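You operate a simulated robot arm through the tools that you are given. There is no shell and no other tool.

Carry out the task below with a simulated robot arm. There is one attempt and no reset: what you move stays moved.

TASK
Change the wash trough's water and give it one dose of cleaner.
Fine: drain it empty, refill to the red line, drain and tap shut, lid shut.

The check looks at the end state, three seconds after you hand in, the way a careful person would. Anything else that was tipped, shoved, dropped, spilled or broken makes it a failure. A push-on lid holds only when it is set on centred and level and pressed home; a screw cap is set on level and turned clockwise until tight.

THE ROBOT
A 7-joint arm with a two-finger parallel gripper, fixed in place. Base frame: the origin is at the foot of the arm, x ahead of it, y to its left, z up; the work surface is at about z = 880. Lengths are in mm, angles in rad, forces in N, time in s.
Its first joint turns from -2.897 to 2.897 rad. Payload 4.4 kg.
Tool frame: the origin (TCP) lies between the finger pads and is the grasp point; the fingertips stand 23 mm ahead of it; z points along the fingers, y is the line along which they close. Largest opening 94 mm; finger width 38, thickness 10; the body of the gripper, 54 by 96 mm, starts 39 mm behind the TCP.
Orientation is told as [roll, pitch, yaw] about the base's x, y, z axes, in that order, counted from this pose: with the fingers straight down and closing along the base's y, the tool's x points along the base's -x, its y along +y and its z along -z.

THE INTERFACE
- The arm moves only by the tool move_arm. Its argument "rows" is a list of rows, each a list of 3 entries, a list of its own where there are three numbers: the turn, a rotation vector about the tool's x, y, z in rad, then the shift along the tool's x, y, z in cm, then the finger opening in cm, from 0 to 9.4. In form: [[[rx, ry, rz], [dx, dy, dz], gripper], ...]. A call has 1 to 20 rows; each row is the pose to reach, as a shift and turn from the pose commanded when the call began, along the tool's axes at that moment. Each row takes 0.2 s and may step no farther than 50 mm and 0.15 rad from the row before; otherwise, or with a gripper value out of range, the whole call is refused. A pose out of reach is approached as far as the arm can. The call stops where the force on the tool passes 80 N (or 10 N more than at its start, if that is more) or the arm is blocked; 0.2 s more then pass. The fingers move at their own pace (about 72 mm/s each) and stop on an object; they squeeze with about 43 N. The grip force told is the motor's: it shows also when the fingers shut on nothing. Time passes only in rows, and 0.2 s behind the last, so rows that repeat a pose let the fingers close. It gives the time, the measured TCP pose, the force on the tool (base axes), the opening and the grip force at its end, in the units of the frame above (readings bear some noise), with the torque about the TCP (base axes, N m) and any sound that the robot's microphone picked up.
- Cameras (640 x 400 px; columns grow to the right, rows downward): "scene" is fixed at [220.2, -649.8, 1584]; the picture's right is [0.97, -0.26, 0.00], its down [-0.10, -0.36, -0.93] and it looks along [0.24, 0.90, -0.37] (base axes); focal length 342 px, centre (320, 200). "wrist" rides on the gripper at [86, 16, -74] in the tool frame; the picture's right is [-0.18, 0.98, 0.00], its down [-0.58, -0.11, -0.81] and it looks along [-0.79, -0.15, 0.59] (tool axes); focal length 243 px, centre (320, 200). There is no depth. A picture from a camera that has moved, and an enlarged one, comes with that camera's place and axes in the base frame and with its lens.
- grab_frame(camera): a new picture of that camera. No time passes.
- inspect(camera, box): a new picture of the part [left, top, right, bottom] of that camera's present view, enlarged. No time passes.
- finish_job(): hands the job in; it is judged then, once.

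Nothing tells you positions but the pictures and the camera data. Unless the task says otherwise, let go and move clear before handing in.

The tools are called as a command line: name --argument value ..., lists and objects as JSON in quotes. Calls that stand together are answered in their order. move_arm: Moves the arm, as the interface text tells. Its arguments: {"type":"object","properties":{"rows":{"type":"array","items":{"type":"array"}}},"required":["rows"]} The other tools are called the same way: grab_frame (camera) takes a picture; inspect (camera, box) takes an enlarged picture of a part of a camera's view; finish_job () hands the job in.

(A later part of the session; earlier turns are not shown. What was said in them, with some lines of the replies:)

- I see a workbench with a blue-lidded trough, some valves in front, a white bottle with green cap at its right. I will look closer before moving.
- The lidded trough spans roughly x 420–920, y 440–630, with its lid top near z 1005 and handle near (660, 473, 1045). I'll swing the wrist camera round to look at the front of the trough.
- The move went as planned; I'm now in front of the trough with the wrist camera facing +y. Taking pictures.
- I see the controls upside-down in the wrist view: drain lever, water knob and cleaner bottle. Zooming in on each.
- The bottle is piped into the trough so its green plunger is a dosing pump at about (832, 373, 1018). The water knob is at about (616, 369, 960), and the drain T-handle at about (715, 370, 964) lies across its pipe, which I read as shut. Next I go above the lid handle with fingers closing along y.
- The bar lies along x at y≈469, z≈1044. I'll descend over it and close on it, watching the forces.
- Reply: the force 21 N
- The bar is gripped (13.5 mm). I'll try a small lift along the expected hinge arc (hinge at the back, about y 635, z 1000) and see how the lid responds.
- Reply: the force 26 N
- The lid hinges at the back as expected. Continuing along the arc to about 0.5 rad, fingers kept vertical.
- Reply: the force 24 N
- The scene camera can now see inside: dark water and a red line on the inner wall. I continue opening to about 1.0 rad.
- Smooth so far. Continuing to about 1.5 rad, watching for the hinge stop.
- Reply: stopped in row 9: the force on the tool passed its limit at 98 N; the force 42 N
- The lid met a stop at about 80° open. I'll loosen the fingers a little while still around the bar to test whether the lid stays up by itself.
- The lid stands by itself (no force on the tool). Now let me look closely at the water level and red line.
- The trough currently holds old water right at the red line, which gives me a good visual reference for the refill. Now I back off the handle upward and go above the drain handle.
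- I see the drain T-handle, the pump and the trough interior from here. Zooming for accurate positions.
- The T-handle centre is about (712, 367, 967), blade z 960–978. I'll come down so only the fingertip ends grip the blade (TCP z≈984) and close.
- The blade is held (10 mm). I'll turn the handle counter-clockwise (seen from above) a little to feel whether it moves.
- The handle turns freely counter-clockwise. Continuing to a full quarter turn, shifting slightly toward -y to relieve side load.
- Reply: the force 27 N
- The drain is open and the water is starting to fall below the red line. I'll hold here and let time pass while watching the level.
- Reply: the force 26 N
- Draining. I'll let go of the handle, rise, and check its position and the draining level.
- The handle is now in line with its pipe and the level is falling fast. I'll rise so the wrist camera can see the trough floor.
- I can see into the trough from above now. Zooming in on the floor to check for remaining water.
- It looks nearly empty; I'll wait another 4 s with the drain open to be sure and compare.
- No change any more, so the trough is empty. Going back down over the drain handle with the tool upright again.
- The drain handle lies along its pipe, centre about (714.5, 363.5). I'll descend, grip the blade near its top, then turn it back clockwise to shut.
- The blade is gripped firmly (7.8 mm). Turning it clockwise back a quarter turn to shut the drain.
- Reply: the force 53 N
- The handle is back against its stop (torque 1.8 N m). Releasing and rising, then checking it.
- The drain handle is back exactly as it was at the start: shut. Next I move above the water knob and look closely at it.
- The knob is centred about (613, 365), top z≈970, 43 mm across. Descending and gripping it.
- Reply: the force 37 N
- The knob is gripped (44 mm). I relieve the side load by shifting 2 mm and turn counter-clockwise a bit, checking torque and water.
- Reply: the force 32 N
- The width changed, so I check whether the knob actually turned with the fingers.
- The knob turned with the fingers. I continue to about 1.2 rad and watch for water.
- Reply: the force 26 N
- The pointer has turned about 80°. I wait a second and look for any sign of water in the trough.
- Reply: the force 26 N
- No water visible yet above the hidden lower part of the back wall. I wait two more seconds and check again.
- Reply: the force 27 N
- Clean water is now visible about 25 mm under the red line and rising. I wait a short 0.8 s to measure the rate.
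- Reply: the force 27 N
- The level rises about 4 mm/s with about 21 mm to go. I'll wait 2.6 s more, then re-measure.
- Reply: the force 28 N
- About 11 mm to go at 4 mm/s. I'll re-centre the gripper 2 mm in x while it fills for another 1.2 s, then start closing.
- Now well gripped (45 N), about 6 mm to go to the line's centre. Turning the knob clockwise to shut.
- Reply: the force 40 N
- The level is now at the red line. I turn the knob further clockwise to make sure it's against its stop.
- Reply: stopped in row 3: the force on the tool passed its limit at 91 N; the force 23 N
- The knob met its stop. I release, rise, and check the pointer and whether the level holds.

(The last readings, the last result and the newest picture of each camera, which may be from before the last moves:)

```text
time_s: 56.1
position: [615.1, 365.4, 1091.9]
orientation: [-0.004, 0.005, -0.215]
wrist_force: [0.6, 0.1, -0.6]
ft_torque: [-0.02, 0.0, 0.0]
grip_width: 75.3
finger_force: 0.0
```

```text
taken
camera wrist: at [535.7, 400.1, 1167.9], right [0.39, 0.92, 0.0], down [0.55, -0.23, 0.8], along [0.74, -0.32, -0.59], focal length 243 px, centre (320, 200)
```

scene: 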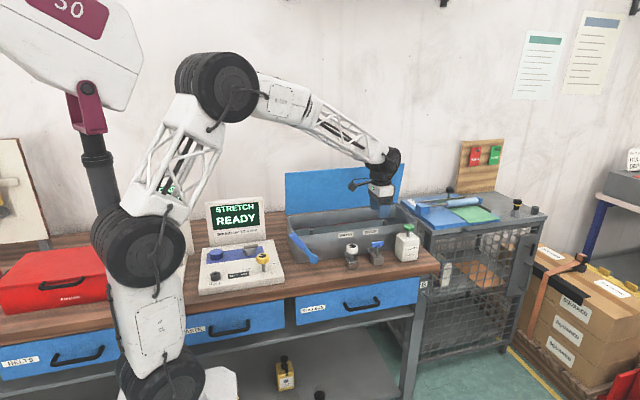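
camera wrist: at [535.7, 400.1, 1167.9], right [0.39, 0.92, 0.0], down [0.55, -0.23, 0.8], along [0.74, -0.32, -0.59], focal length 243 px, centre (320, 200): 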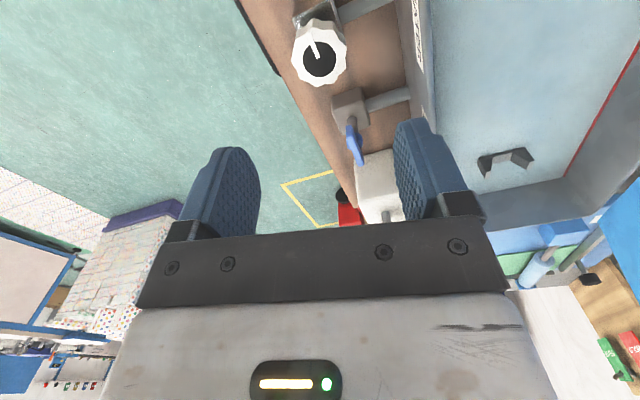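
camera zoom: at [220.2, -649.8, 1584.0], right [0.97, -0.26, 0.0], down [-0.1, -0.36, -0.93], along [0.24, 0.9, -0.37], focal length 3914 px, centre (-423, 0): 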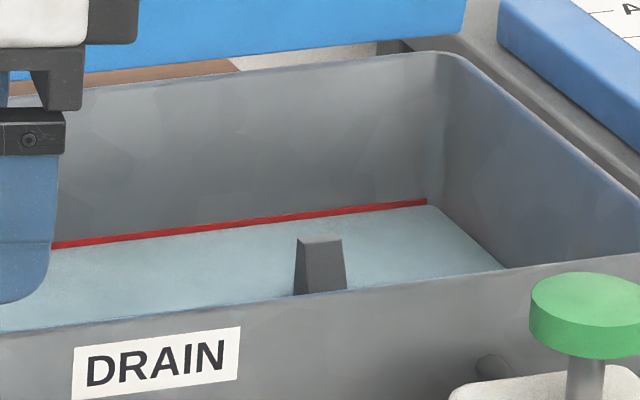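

Knob pointer and drain handle match their starting positions, and the level sits within the red stripe. Next, the cleaner pump: I move above it with the fingers closing.

move_arm --rows '[[[0, 0, -0.036], [-3.5, 0.86, -0.5], 7.5], [[0, 0, -0.072], [-7.0, 1.72, -1.0], 7.5], [[0, 0, -0.108], [-10.5, 2.58, -1.5], 7.5], [[0, 0, -0.143], [-14.0, 3.43, -2.0], 7.5], [[0, 0, -0.179], [-17.5, 4.29, -2.5], 7.5], [[0, 0, -0.215], [-20.98, 5.15, -2.8], 7.5], [[0, 0, -0.215], [-20.98, 5.15, -2.8], 7.5]]'

grab_frame --camera "wrist"

inspect --camera "wrist" --box '[230, 0, 410, 130]'

inspect --camera "scene" --box '[360, 190, 450, 270]'

inspect --camera "scene" --box '[315, 210, 365, 245]'

```text
time_s: 57.7
position: [833.7, 371.7, 1119.4]
orientation: [-0.002, 0.003, -0.001]
wrist_force: [-0.1, -0.7, -0.4]
ft_torque: [0.01, -0.04, 0.03]
grip_width: 74.7
finger_force: 0.1
```

```text
taken
camera wrist: at [747.1, 388.1, 1195.1], right [0.18, 0.98, 0.0], down [0.58, -0.11, 0.8], along [0.79, -0.15, -0.59], focal length 243 px, centre (320, 200)
```

wrist: 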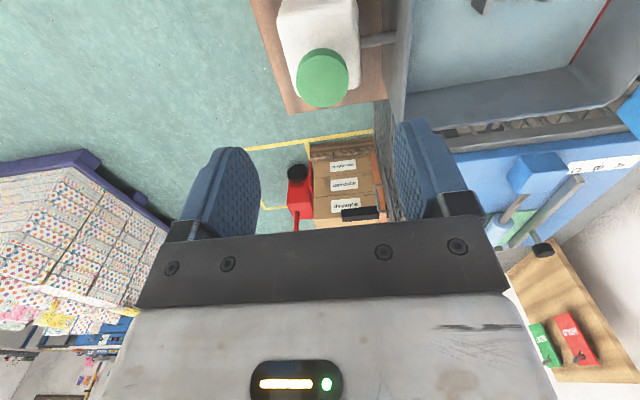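

```text
3.08 times, centred on (320, 65) of wrist
camera zoom: at [747.1, 388.1, 1195.1], right [0.18, 0.98, 0.0], down [0.58, -0.11, 0.8], along [0.79, -0.15, -0.59], focal length 746 px, centre (320, 615)
```

zoom: 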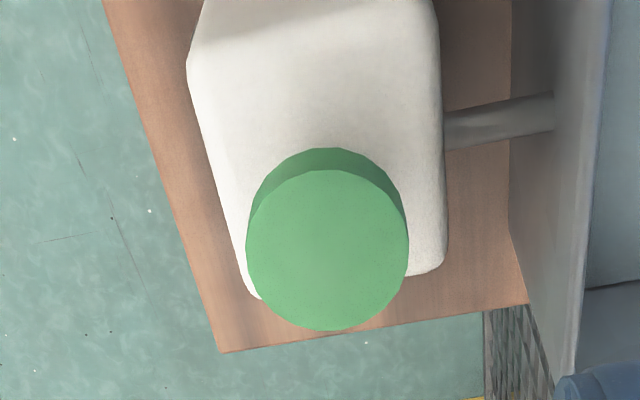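

```text
5.00 times, centred on (405, 230) of scene
camera zoom: at [220.2, -649.8, 1584.0], right [0.97, -0.26, 0.0], down [-0.1, -0.36, -0.93], along [0.24, 0.9, -0.37], focal length 1712 px, centre (-105, 50)
```

zoom: 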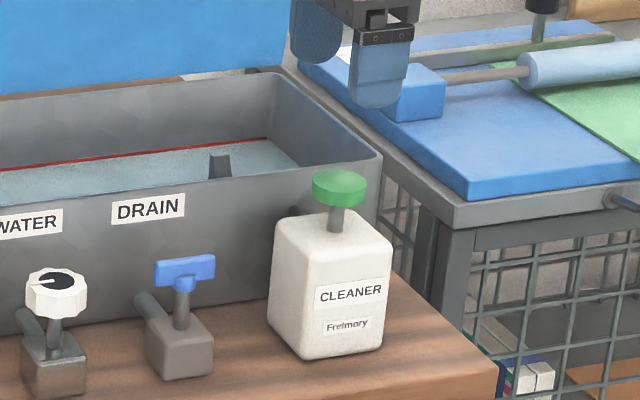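

```text
11.43 times, centred on (340, 228) of scene
camera zoom: at [220.2, -649.8, 1584.0], right [0.97, -0.26, 0.0], down [-0.1, -0.36, -0.93], along [0.24, 0.9, -0.37], focal length 3914 px, centre (91, -114)
```

zoom: 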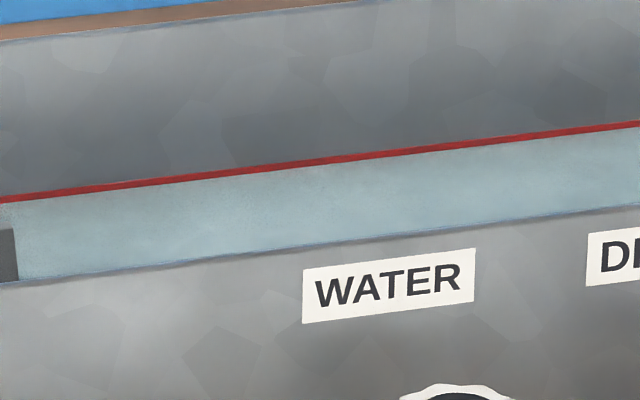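

The level holds. The pump head's top is centred about (836, 371, 1022). Closing the fingers and coming down to just above it.

move_arm --rows '[[[0, 0, 0], [-0.2, -0.1, 0], 4], [[0, 0, 0], [-0.2, -0.1, 0], 1], [[0, 0, 0], [-0.2, -0.1, 0], 0], [[0, 0, 0], [-0.2, -0.1, 0], 0], [[0, 0, 0], [-0.2, -0.1, 3], 0], [[0, 0, 0], [-0.2, -0.1, 5.5], 0], [[0, 0, 0], [-0.2, -0.1, 6.5], 0]]'

grab_frame --camera "wrist"

inspect --camera "scene" --box '[380, 190, 440, 260]'

```text
time_s: 59.3
position: [834.9, 370.1, 1053.0]
orientation: [-0.001, 0.001, -0.001]
wrist_force: [0.2, 0.0, 1.1]
ft_torque: [0.0, 0.0, -0.03]
grip_width: 0.4
finger_force: 42.4
```

```text
taken
camera wrist: at [748.4, 387.3, 1129.7], right [0.18, 0.98, 0.0], down [0.58, -0.11, 0.81], along [0.79, -0.15, -0.59], focal length 243 px, centre (320, 200)
```

wrist: 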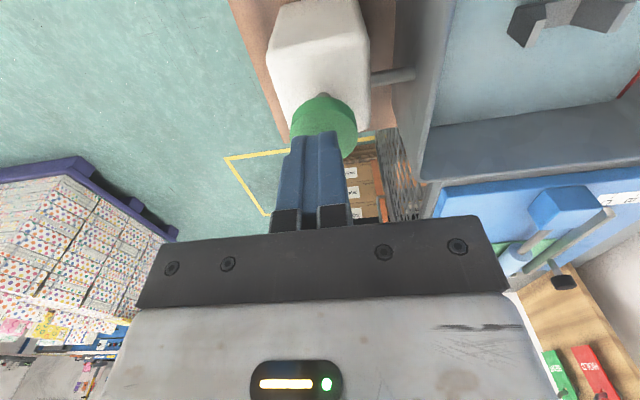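

```text
5.71 times, centred on (410, 225) of scene
camera zoom: at [220.2, -649.8, 1584.0], right [0.97, -0.26, 0.0], down [-0.1, -0.36, -0.93], along [0.24, 0.9, -0.37], focal length 1957 px, centre (-194, 57)
```

zoom: 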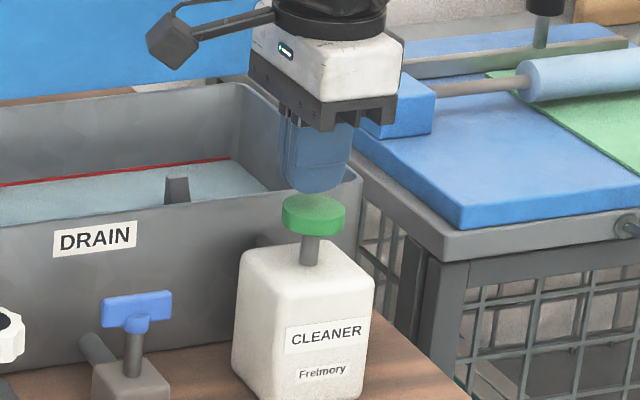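

The closed fingertips hover a few mm above the pump head. Pressing down once, in small steps.

move_arm --rows '[[[0, 0, 0], [0.2, 0, 0.3], 0], [[0, 0, 0], [0.2, 0, 0.6], 0], [[0, 0, 0], [0.2, 0, 0.9], 0], [[0, 0, 0], [0.2, 0, 1.2], 0], [[0, 0, 0], [0.2, 0, 1.5], 0]]'

inspect --camera "scene" --box '[380, 190, 440, 260]'

```text
time_s: 60.5
position: [832.2, 369.6, 1037.4]
orientation: [-0.002, 0.004, -0.001]
wrist_force: [0.0, 0.2, 1.3]
ft_torque: [0.01, -0.04, 0.02]
grip_width: 0.0
finger_force: 42.5
```

```text
5.71 times, centred on (410, 225) of scene
camera zoom: at [220.2, -649.8, 1584.0], right [0.97, -0.26, 0.0], down [-0.1, -0.36, -0.93], along [0.24, 0.9, -0.37], focal length 1957 px, centre (-194, 57)
```

zoom: 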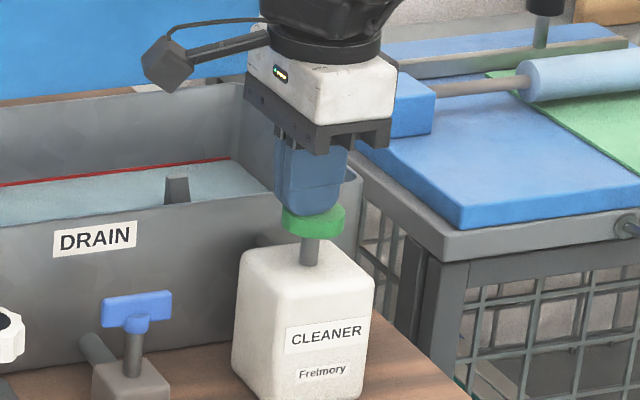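

Just about touching, no force yet. Continuing the press.

move_arm --rows '[[[0, 0, 0], [0, 0, 0.25], 0], [[0, 0, 0], [0, 0, 0.5], 0], [[0, 0, 0], [0, 0, 0.75], 0], [[0, 0, 0], [0, 0, 1.0], 0]]'

inspect --camera "scene" --box '[380, 190, 440, 260]'

```text
time_s: 61.5
position: [832.6, 369.7, 1028.5]
orientation: [-0.002, 0.005, -0.001]
wrist_force: [-0.2, -1.2, 2.1]
ft_torque: [-0.02, -0.03, 0.01]
grip_width: 0.3
finger_force: 42.5
```

```text
5.71 times, centred on (410, 225) of scene
camera zoom: at [220.2, -649.8, 1584.0], right [0.97, -0.26, 0.0], down [-0.1, -0.36, -0.93], along [0.24, 0.9, -0.37], focal length 1957 px, centre (-194, 57)
```

zoom: 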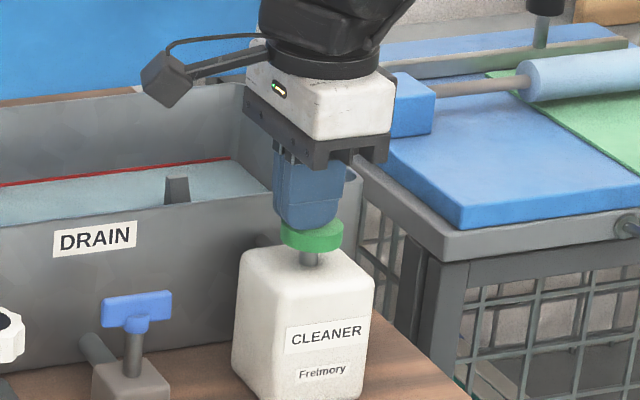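

The head is moving down easily (about 10 mm so far). Continuing to the bottom of the stroke.

move_arm --rows '[[[0, 0, 0], [0, 0, 0.2], 0], [[0, 0, 0], [0, 0, 0.4], 0], [[0, 0, 0], [0, 0, 0.6], 0], [[0, 0, 0], [0, 0, 0.8], 0]]'

inspect --camera "scene" --box '[380, 190, 440, 260]'

```text
time_s: 62.5
position: [831.4, 370.3, 1020.5]
orientation: [-0.003, 0.002, 0.0]
wrist_force: [1.2, 0.8, 4.2]
ft_torque: [0.03, -0.07, 0.03]
grip_width: 0.2
finger_force: 42.4
```

```text
5.71 times, centred on (410, 225) of scene
camera zoom: at [220.2, -649.8, 1584.0], right [0.97, -0.26, 0.0], down [-0.1, -0.36, -0.93], along [0.24, 0.9, -0.37], focal length 1957 px, centre (-194, 57)
```

zoom: 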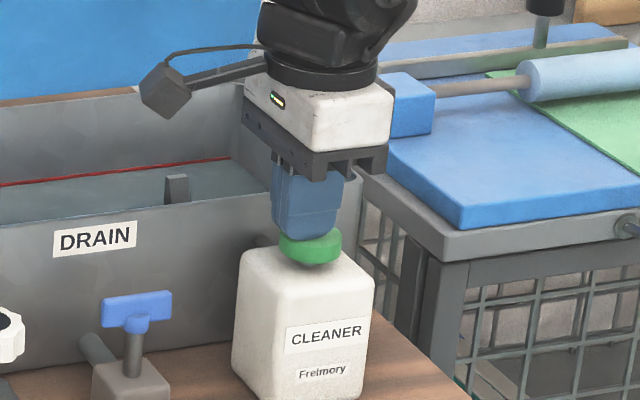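

The head is almost down on the bottle and the water's tint changed, so the dose is going in. I complete the stroke the last few mm.

move_arm --rows '[[[0, 0, 0], [0, 0, 0.15], 0], [[0, 0, 0], [0, 0, 0.3], 0], [[0, 0, 0], [0, 0, 0.45], 0]]'

inspect --camera "scene" --box '[380, 190, 440, 260]'

```text
time_s: 63.3
position: [833.7, 370.6, 1018.2]
orientation: [-0.001, 0.0, 0.001]
wrist_force: [-11.8, -1.4, 31.4]
ft_torque: [0.0, 0.16, 0.01]
grip_width: 0.1
finger_force: 42.9
```

```text
5.71 times, centred on (410, 225) of scene
camera zoom: at [220.2, -649.8, 1584.0], right [0.97, -0.26, 0.0], down [-0.1, -0.36, -0.93], along [0.24, 0.9, -0.37], focal length 1957 px, centre (-194, 57)
```

zoom: 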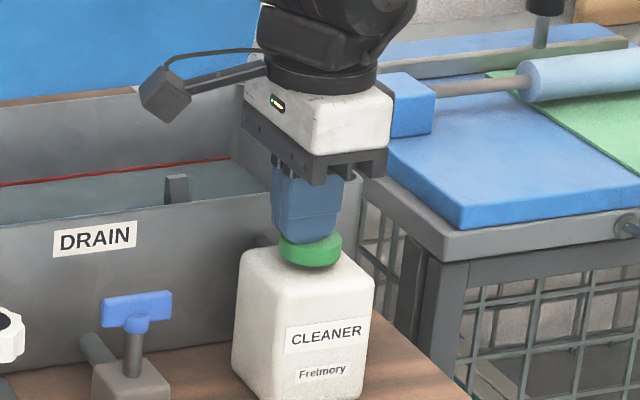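

The pump bottomed out (31 N): one full stroke. Lifting straight off it now.

move_arm --rows '[[[0, 0, 0], [0, 0, -1.0], 0], [[0, 0, 0], [0, 0, -3], 0], [[0, 0, 0], [0, 0, -6], 0], [[0, 0, 0], [0, 0, -10], 0], [[0, 0, 0], [0, 0, -14], 0]]'

inspect --camera "scene" --box '[280, 190, 440, 275]'

inspect --camera "scene" --box '[315, 210, 365, 245]'

inspect --camera "scene" --box '[360, 200, 410, 235]'

```text
time_s: 64.5
position: [832.1, 369.8, 1154.8]
orientation: [0.0, 0.004, 0.0]
wrist_force: [0.6, -0.8, -0.5]
ft_torque: [0.01, 0.01, -0.01]
grip_width: 0.3
finger_force: 42.5
```

```text
4.00 times, centred on (360, 232) of scene
camera zoom: at [220.2, -649.8, 1584.0], right [0.97, -0.26, 0.0], down [-0.1, -0.36, -0.93], along [0.24, 0.9, -0.37], focal length 1370 px, centre (160, 70)
```

zoom: 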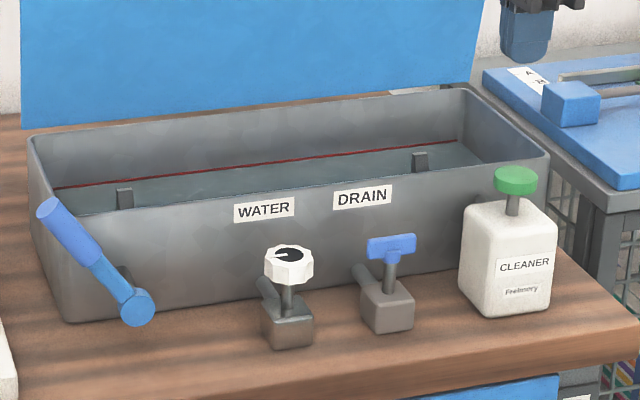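

```text
11.43 times, centred on (340, 228) of scene
camera zoom: at [220.2, -649.8, 1584.0], right [0.97, -0.26, 0.0], down [-0.1, -0.36, -0.93], along [0.24, 0.9, -0.37], focal length 3914 px, centre (91, -114)
```

zoom: 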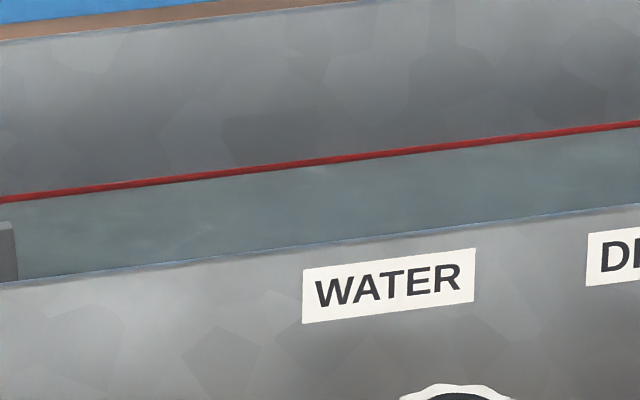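

```text
11.43 times, centred on (385, 218) of scene
camera zoom: at [220.2, -649.8, 1584.0], right [0.97, -0.26, 0.0], down [-0.1, -0.36, -0.93], along [0.24, 0.9, -0.37], focal length 3914 px, centre (-423, 0)
```

zoom: 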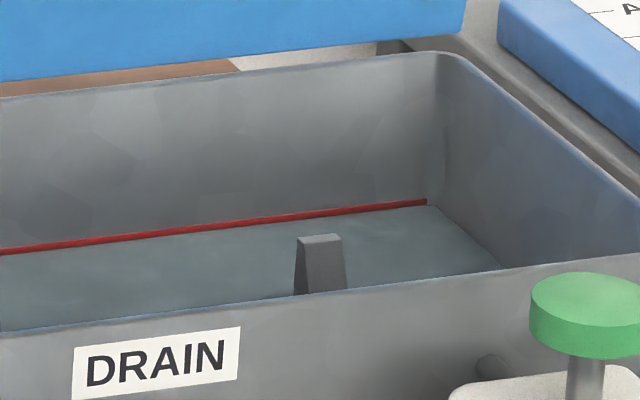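

One dose is in, and the level still sits on the red stripe with drain and tap shut. Now I return above the lid handle to close the lid.

move_arm --rows '[[[0, 0, 0], [0, 0, -4], 1], [[0, 0, 0], [0, 0, -8], 2], [[0, 0, 0], [0, 0, -11], 3], [[0, 0, 0], [2.08, 3.43, -11], 4], [[0, 0, 0], [4.17, 6.86, -11], 5], [[0, 0, 0], [6.25, 10.28, -11], 5], [[0, 0, 0], [8.33, 13.71, -11], 5], [[0, 0, 0], [10.41, 17.14, -11], 5], [[0, 0, 0], [12.5, 20.57, -11], 5], [[0, 0, 0], [14.58, 23.99, -11], 5], [[0, 0, 0], [16.66, 27.42, -11], 5], [[0, 0, 0], [16.66, 27.42, -11], 5]]'

grab_frame --camera "wrist"

inspect --camera "scene" --box '[270, 100, 450, 270]'

```text
time_s: 67.1
position: [668.2, 644.9, 1265.3]
orientation: [-0.003, 0.003, 0.0]
wrist_force: [0.4, 0.5, 0.0]
ft_torque: [0.0, 0.01, 0.01]
grip_width: 50.0
finger_force: 0.1
```

```text
taken
camera wrist: at [581.5, 661.9, 1341.3], right [0.18, 0.98, 0.0], down [0.58, -0.11, 0.8], along [0.79, -0.15, -0.59], focal length 243 px, centre (320, 200)
```

wrist: 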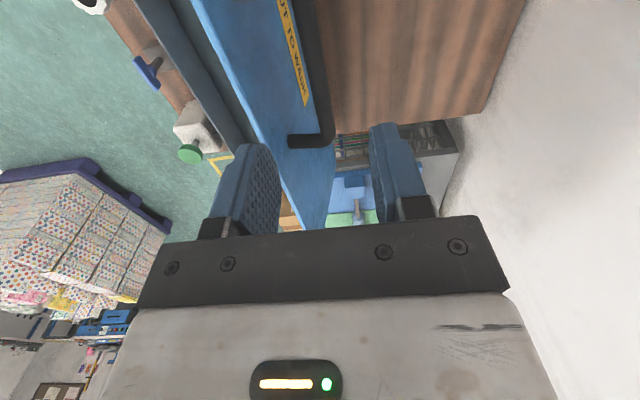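

```text
2.35 times, centred on (360, 185) of scene
camera zoom: at [220.2, -649.8, 1584.0], right [0.97, -0.26, 0.0], down [-0.1, -0.36, -0.93], along [0.24, 0.9, -0.37], focal length 806 px, centre (226, 235)
```

zoom: 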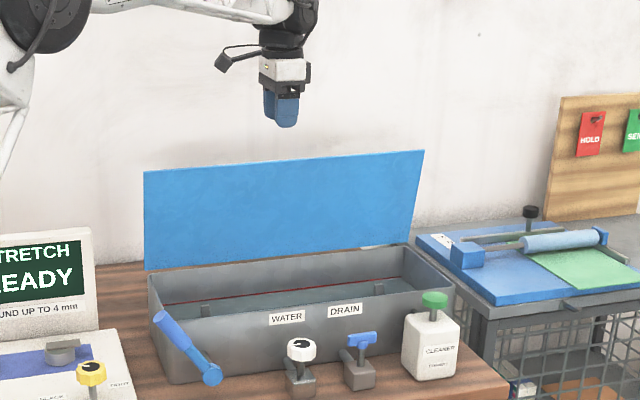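

The bar is where I left it (y≈644, z≈1173). Descending with a narrower opening and gripping it.

move_arm --rows '[[[0, 0, 0], [0.2, 0, 2], 3.8], [[0, 0, 0], [0.2, 0, 4.5], 3.8], [[0, 0, 0], [0.2, 0, 7], 3.8], [[0, 0, 0], [0.2, 0, 9.2], 3.8], [[0, 0, 0], [0.2, 0, 9.2], 2.5], [[0, 0, 0], [0.2, 0, 9.2], 1.0], [[0, 0, 0], [0.2, 0, 9.2], 0.5], [[0, 0, 0], [0.2, 0, 9.2], 0.5]]'

grab_frame --camera "wrist"

inspect --camera "scene" --box '[270, 100, 450, 270]'

```text
time_s: 68.9
position: [665.0, 644.8, 1174.0]
orientation: [0.0, 0.004, 0.0]
wrist_force: [-3.8, -26.1, 0.5]
ft_torque: [-0.37, 0.4, 0.0]
grip_width: 16.3
finger_force: 12.6
```

```text
taken
camera wrist: at [578.4, 661.0, 1250.5], right [0.18, 0.98, 0.0], down [0.58, -0.11, 0.8], along [0.79, -0.15, -0.59], focal length 243 px, centre (320, 200)
```

wrist: 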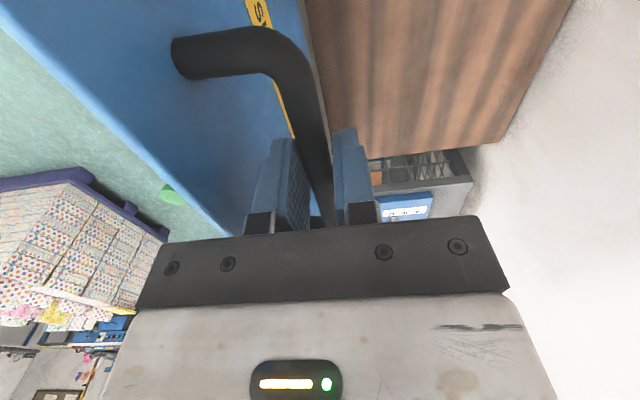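

```text
2.35 times, centred on (360, 185) of scene
camera zoom: at [220.2, -649.8, 1584.0], right [0.97, -0.26, 0.0], down [-0.1, -0.36, -0.93], along [0.24, 0.9, -0.37], focal length 806 px, centre (226, 235)
```

zoom: 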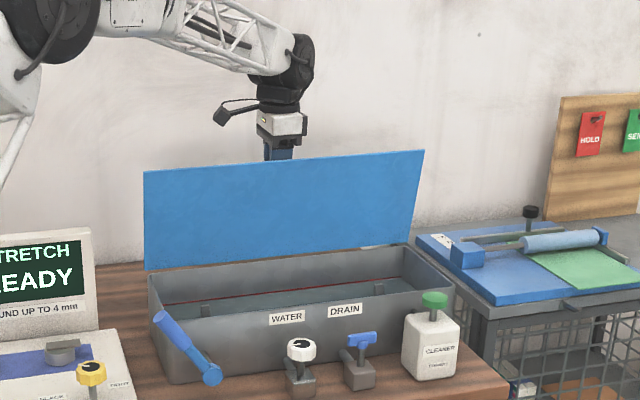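

The bar is held. Now I swing the lid down along the reverse arc, first to about 0.6 rad.

move_arm --rows '[[[0, 0, 0], [0, -0.6, 0.0], 0.5], [[0, 0, 0], [0, -1.4, 0.0], 0.5], [[0, 0, 0], [0, -2.2, 0.03], 0.5], [[0, 0, 0], [0, -3.05, 0.1], 0.5], [[0, 0, 0], [0, -3.9, 0.22], 0.5], [[0, 0, 0], [0, -4.7, 0.37], 0.5], [[0, 0, 0], [0, -5.5, 0.58], 0.5], [[0, 0, 0], [0, -6.32, 0.81], 0.5], [[0, 0, 0], [0, -7.1, 1.1], 0.5], [[0, 0, 0], [0, -7.9, 1.42], 0.5], [[0, 0, 0], [0, -8.64, 1.79], 0.5], [[0, 0, 0], [0, -9.38, 2.18], 0.5], [[0, 0, 0], [0, -10.1, 2.63], 0.5], [[0, 0, 0], [0, -10.8, 3.09], 0.5], [[0, 0, 0], [0, -11.47, 3.6], 0.5], [[0, 0, 0], [0, -12.11, 4.13], 0.5]]'

inspect --camera "scene" --box '[270, 140, 450, 270]'

```text
time_s: 72.3
position: [663.3, 524.1, 1131.7]
orientation: [-0.003, 0.003, 0.001]
wrist_force: [21.7, -5.0, 9.4]
ft_torque: [0.07, 0.25, -0.04]
grip_width: 13.6
finger_force: 44.8
```

```text
3.08 times, centred on (360, 205) of scene
camera zoom: at [220.2, -649.8, 1584.0], right [0.97, -0.26, 0.0], down [-0.1, -0.36, -0.93], along [0.24, 0.9, -0.37], focal length 1054 px, centre (197, 185)
```

zoom: 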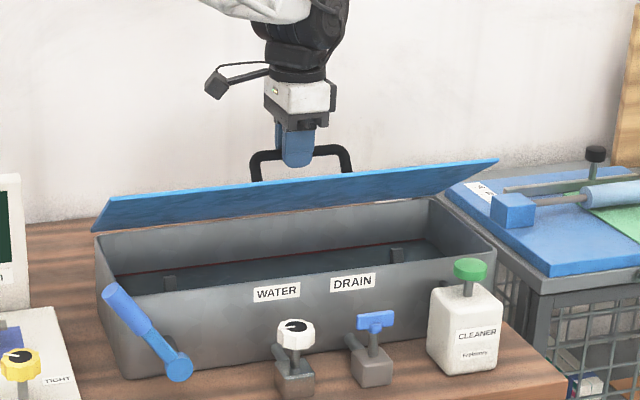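

Halfway. Continuing the arc down to closed with a slight press at the end.

move_arm --rows '[[[0, 0, 0], [0, -0.62, 0.58], 0.5], [[0, 0, 0], [0, -1.22, 1.19], 0.5], [[0, 0, 0], [0, -1.78, 1.83], 0.5], [[0, 0, 0], [0, -2.32, 2.5], 0.5], [[0, 0, 0], [0, -2.82, 3.2], 0.5], [[0, 0, 0], [0, -3.28, 3.92], 0.5], [[0, 0, 0], [0, -3.71, 4.66], 0.5], [[0, 0, 0], [0, -4.1, 5.43], 0.5], [[0, 0, 0], [0, -4.46, 6.21], 0.5], [[0, 0, 0], [0, -4.78, 7.0], 0.5], [[0, 0, 0], [0, -5.06, 7.8], 0.5], [[0, 0, 0], [0, -5.2, 8.2], 0.5], [[0, 0, 0], [0, -5.28, 8.45], 0.5], [[0, 0, 0], [0, -5.33, 8.65], 0.5], [[0, 0, 0], [0, -5.35, 8.75], 0.5]]'

inspect --camera "scene" --box '[270, 160, 450, 270]'

```text
time_s: 75.5
position: [663.1, 468.9, 1045.6]
orientation: [0.0, 0.001, 0.0]
wrist_force: [7.8, 4.9, 12.5]
ft_torque: [0.04, 1.16, -0.09]
grip_width: 13.8
finger_force: 45.4
```

```text
3.56 times, centred on (360, 215) of scene
camera zoom: at [220.2, -649.8, 1584.0], right [0.97, -0.26, 0.0], down [-0.1, -0.36, -0.93], along [0.24, 0.9, -0.37], focal length 1218 px, centre (178, 147)
```

zoom: 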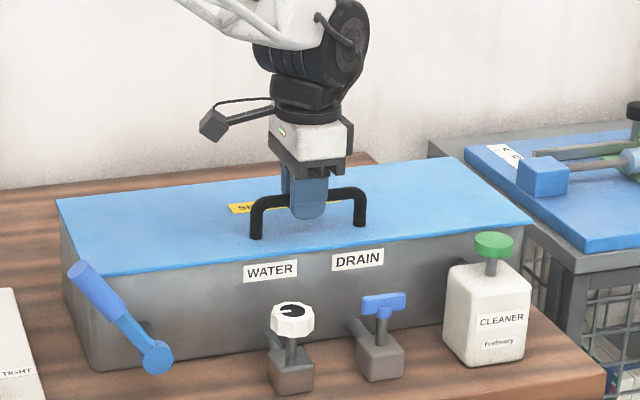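

The lid looks shut. I press 2 mm further to be sure it's home, then let go and rise.

move_arm --rows '[[[0, 0, 0], [0, 0, 0.1], 0.5], [[0, 0, 0], [0, 0, 0.2], 0.5], [[0, 0, 0], [0, 0, 0.2], 0.5]]'

inspect --camera "scene" --box '[270, 190, 450, 302]'

```text
time_s: 76.3
position: [662.0, 469.3, 1044.3]
orientation: [0.0, 0.003, 0.001]
wrist_force: [-1.3, 2.0, 37.8]
ft_torque: [0.06, -0.09, -0.02]
grip_width: 14.0
finger_force: 44.8
```

```text
3.56 times, centred on (360, 246) of scene
camera zoom: at [220.2, -649.8, 1584.0], right [0.97, -0.26, 0.0], down [-0.1, -0.36, -0.93], along [0.24, 0.9, -0.37], focal length 1218 px, centre (178, 36)
```

zoom: 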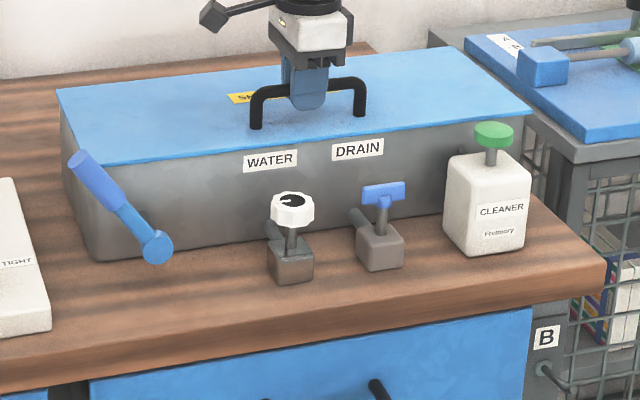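

The lid is home (38 N at the press) and matches the starting picture. Releasing gently and rising clear.

move_arm --rows '[[[0, 0, 0], [0, 0, -0.15], 0.5], [[0, 0, 0], [0, 0, -0.15], 2.0], [[0, 0, 0], [0, 0, -0.15], 4.0], [[0, 0, 0], [0, 0, -0.15], 4.5], [[0, 0, 0], [0, 0, -3], 4.5], [[0, 0, 0], [0, 0, -7], 4.5], [[0, 0, 0], [0, 0, -11], 4.5], [[0, 0, 0], [0, 0, -15], 4.5], [[0, 0, 0], [0, 0, -19], 4.5]]'

grab_frame --camera "scene"

inspect --camera "scene" --box '[270, 190, 450, 302]'

inspect --camera "scene" --box '[140, 170, 300, 300]'

grab_frame --camera "wrist"

```text
time_s: 78.3
position: [664.7, 470.9, 1232.1]
orientation: [-0.002, 0.003, 0.0]
wrist_force: [-0.5, 0.8, -0.7]
ft_torque: [-0.03, 0.01, 0.02]
grip_width: 45.0
finger_force: 0.1
```

```text
taken
```

scene: 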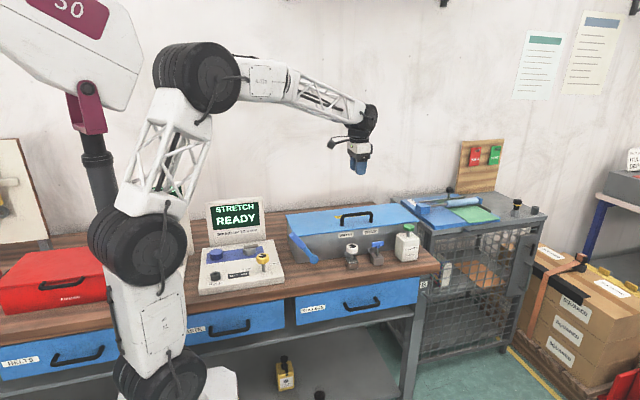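

```text
3.56 times, centred on (360, 246) of scene
camera zoom: at [220.2, -649.8, 1584.0], right [0.97, -0.26, 0.0], down [-0.1, -0.36, -0.93], along [0.24, 0.9, -0.37], focal length 1218 px, centre (178, 36)
```

zoom: 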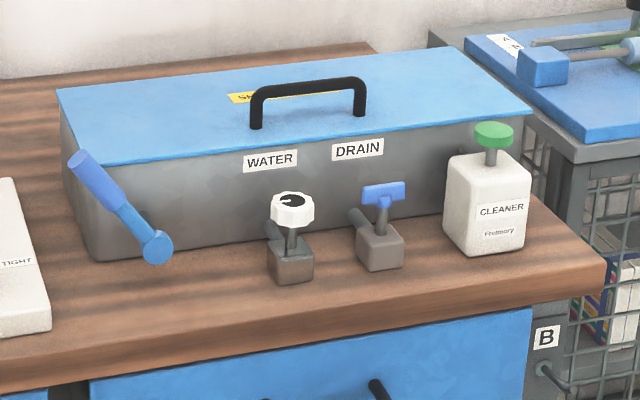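

```text
3.08 times, centred on (220, 235) of scene
camera zoom: at [220.2, -649.8, 1584.0], right [0.97, -0.26, 0.0], down [-0.1, -0.36, -0.93], along [0.24, 0.9, -0.37], focal length 1054 px, centre (628, 92)
```

zoom: 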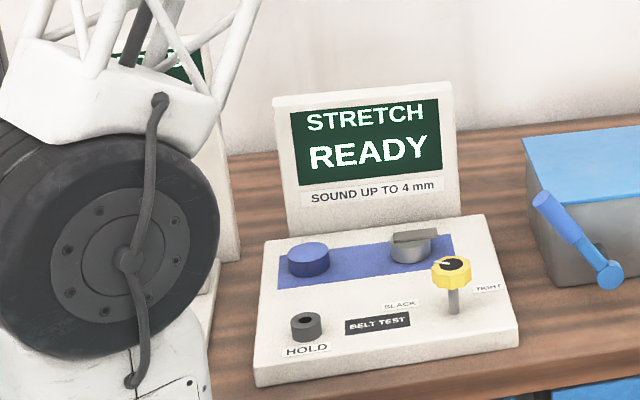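

```text
taken
camera wrist: at [579.2, 487.0, 1308.3], right [0.18, 0.98, 0.0], down [0.58, -0.11, 0.8], along [0.79, -0.15, -0.59], focal length 243 px, centre (320, 200)
```

wrist: 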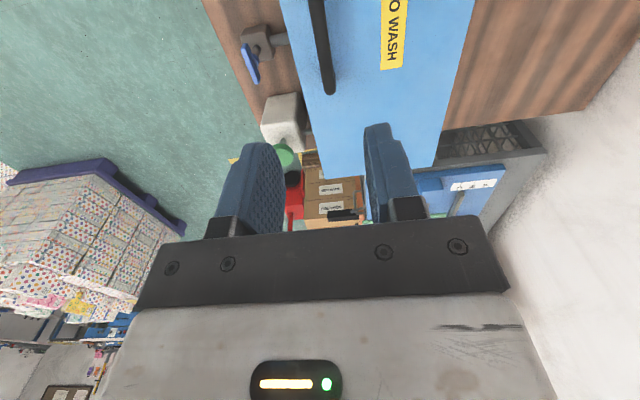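

The scene matches its start: lid shut, tap and drain shut, bottle in place, nothing else moved. The trough holds fresh water at the red line with one dose of cleaner, and the arm is clear, so I hand in.

finish_job

```text
The job is handed in.
```

I drained the wash trough empty, refilled it to the red line and gave it one dose of cleaner. The job is handed in, but I haven't been shown the check result.

- **Drain:** I opened it until the level stopped changing, then turned the handle back to its stop. It looks exactly as it did at the start.
- **Refill:** The water sits within the red stripe, about 1 mm lower than the old water was. It held steady after I shut the tap, and the tap's pointer is back where it started.
- **Cleaner:** I pressed the pump once, all the way down, and the water changed tint as the dose went in.
- **Lid:** It is closed and pressed home, and looks the same as in the starting picture.

I saw no spills, and everything else in the scene camera's view looks as it did at the start. The arm is clear, about 180 mm above the lid handle.
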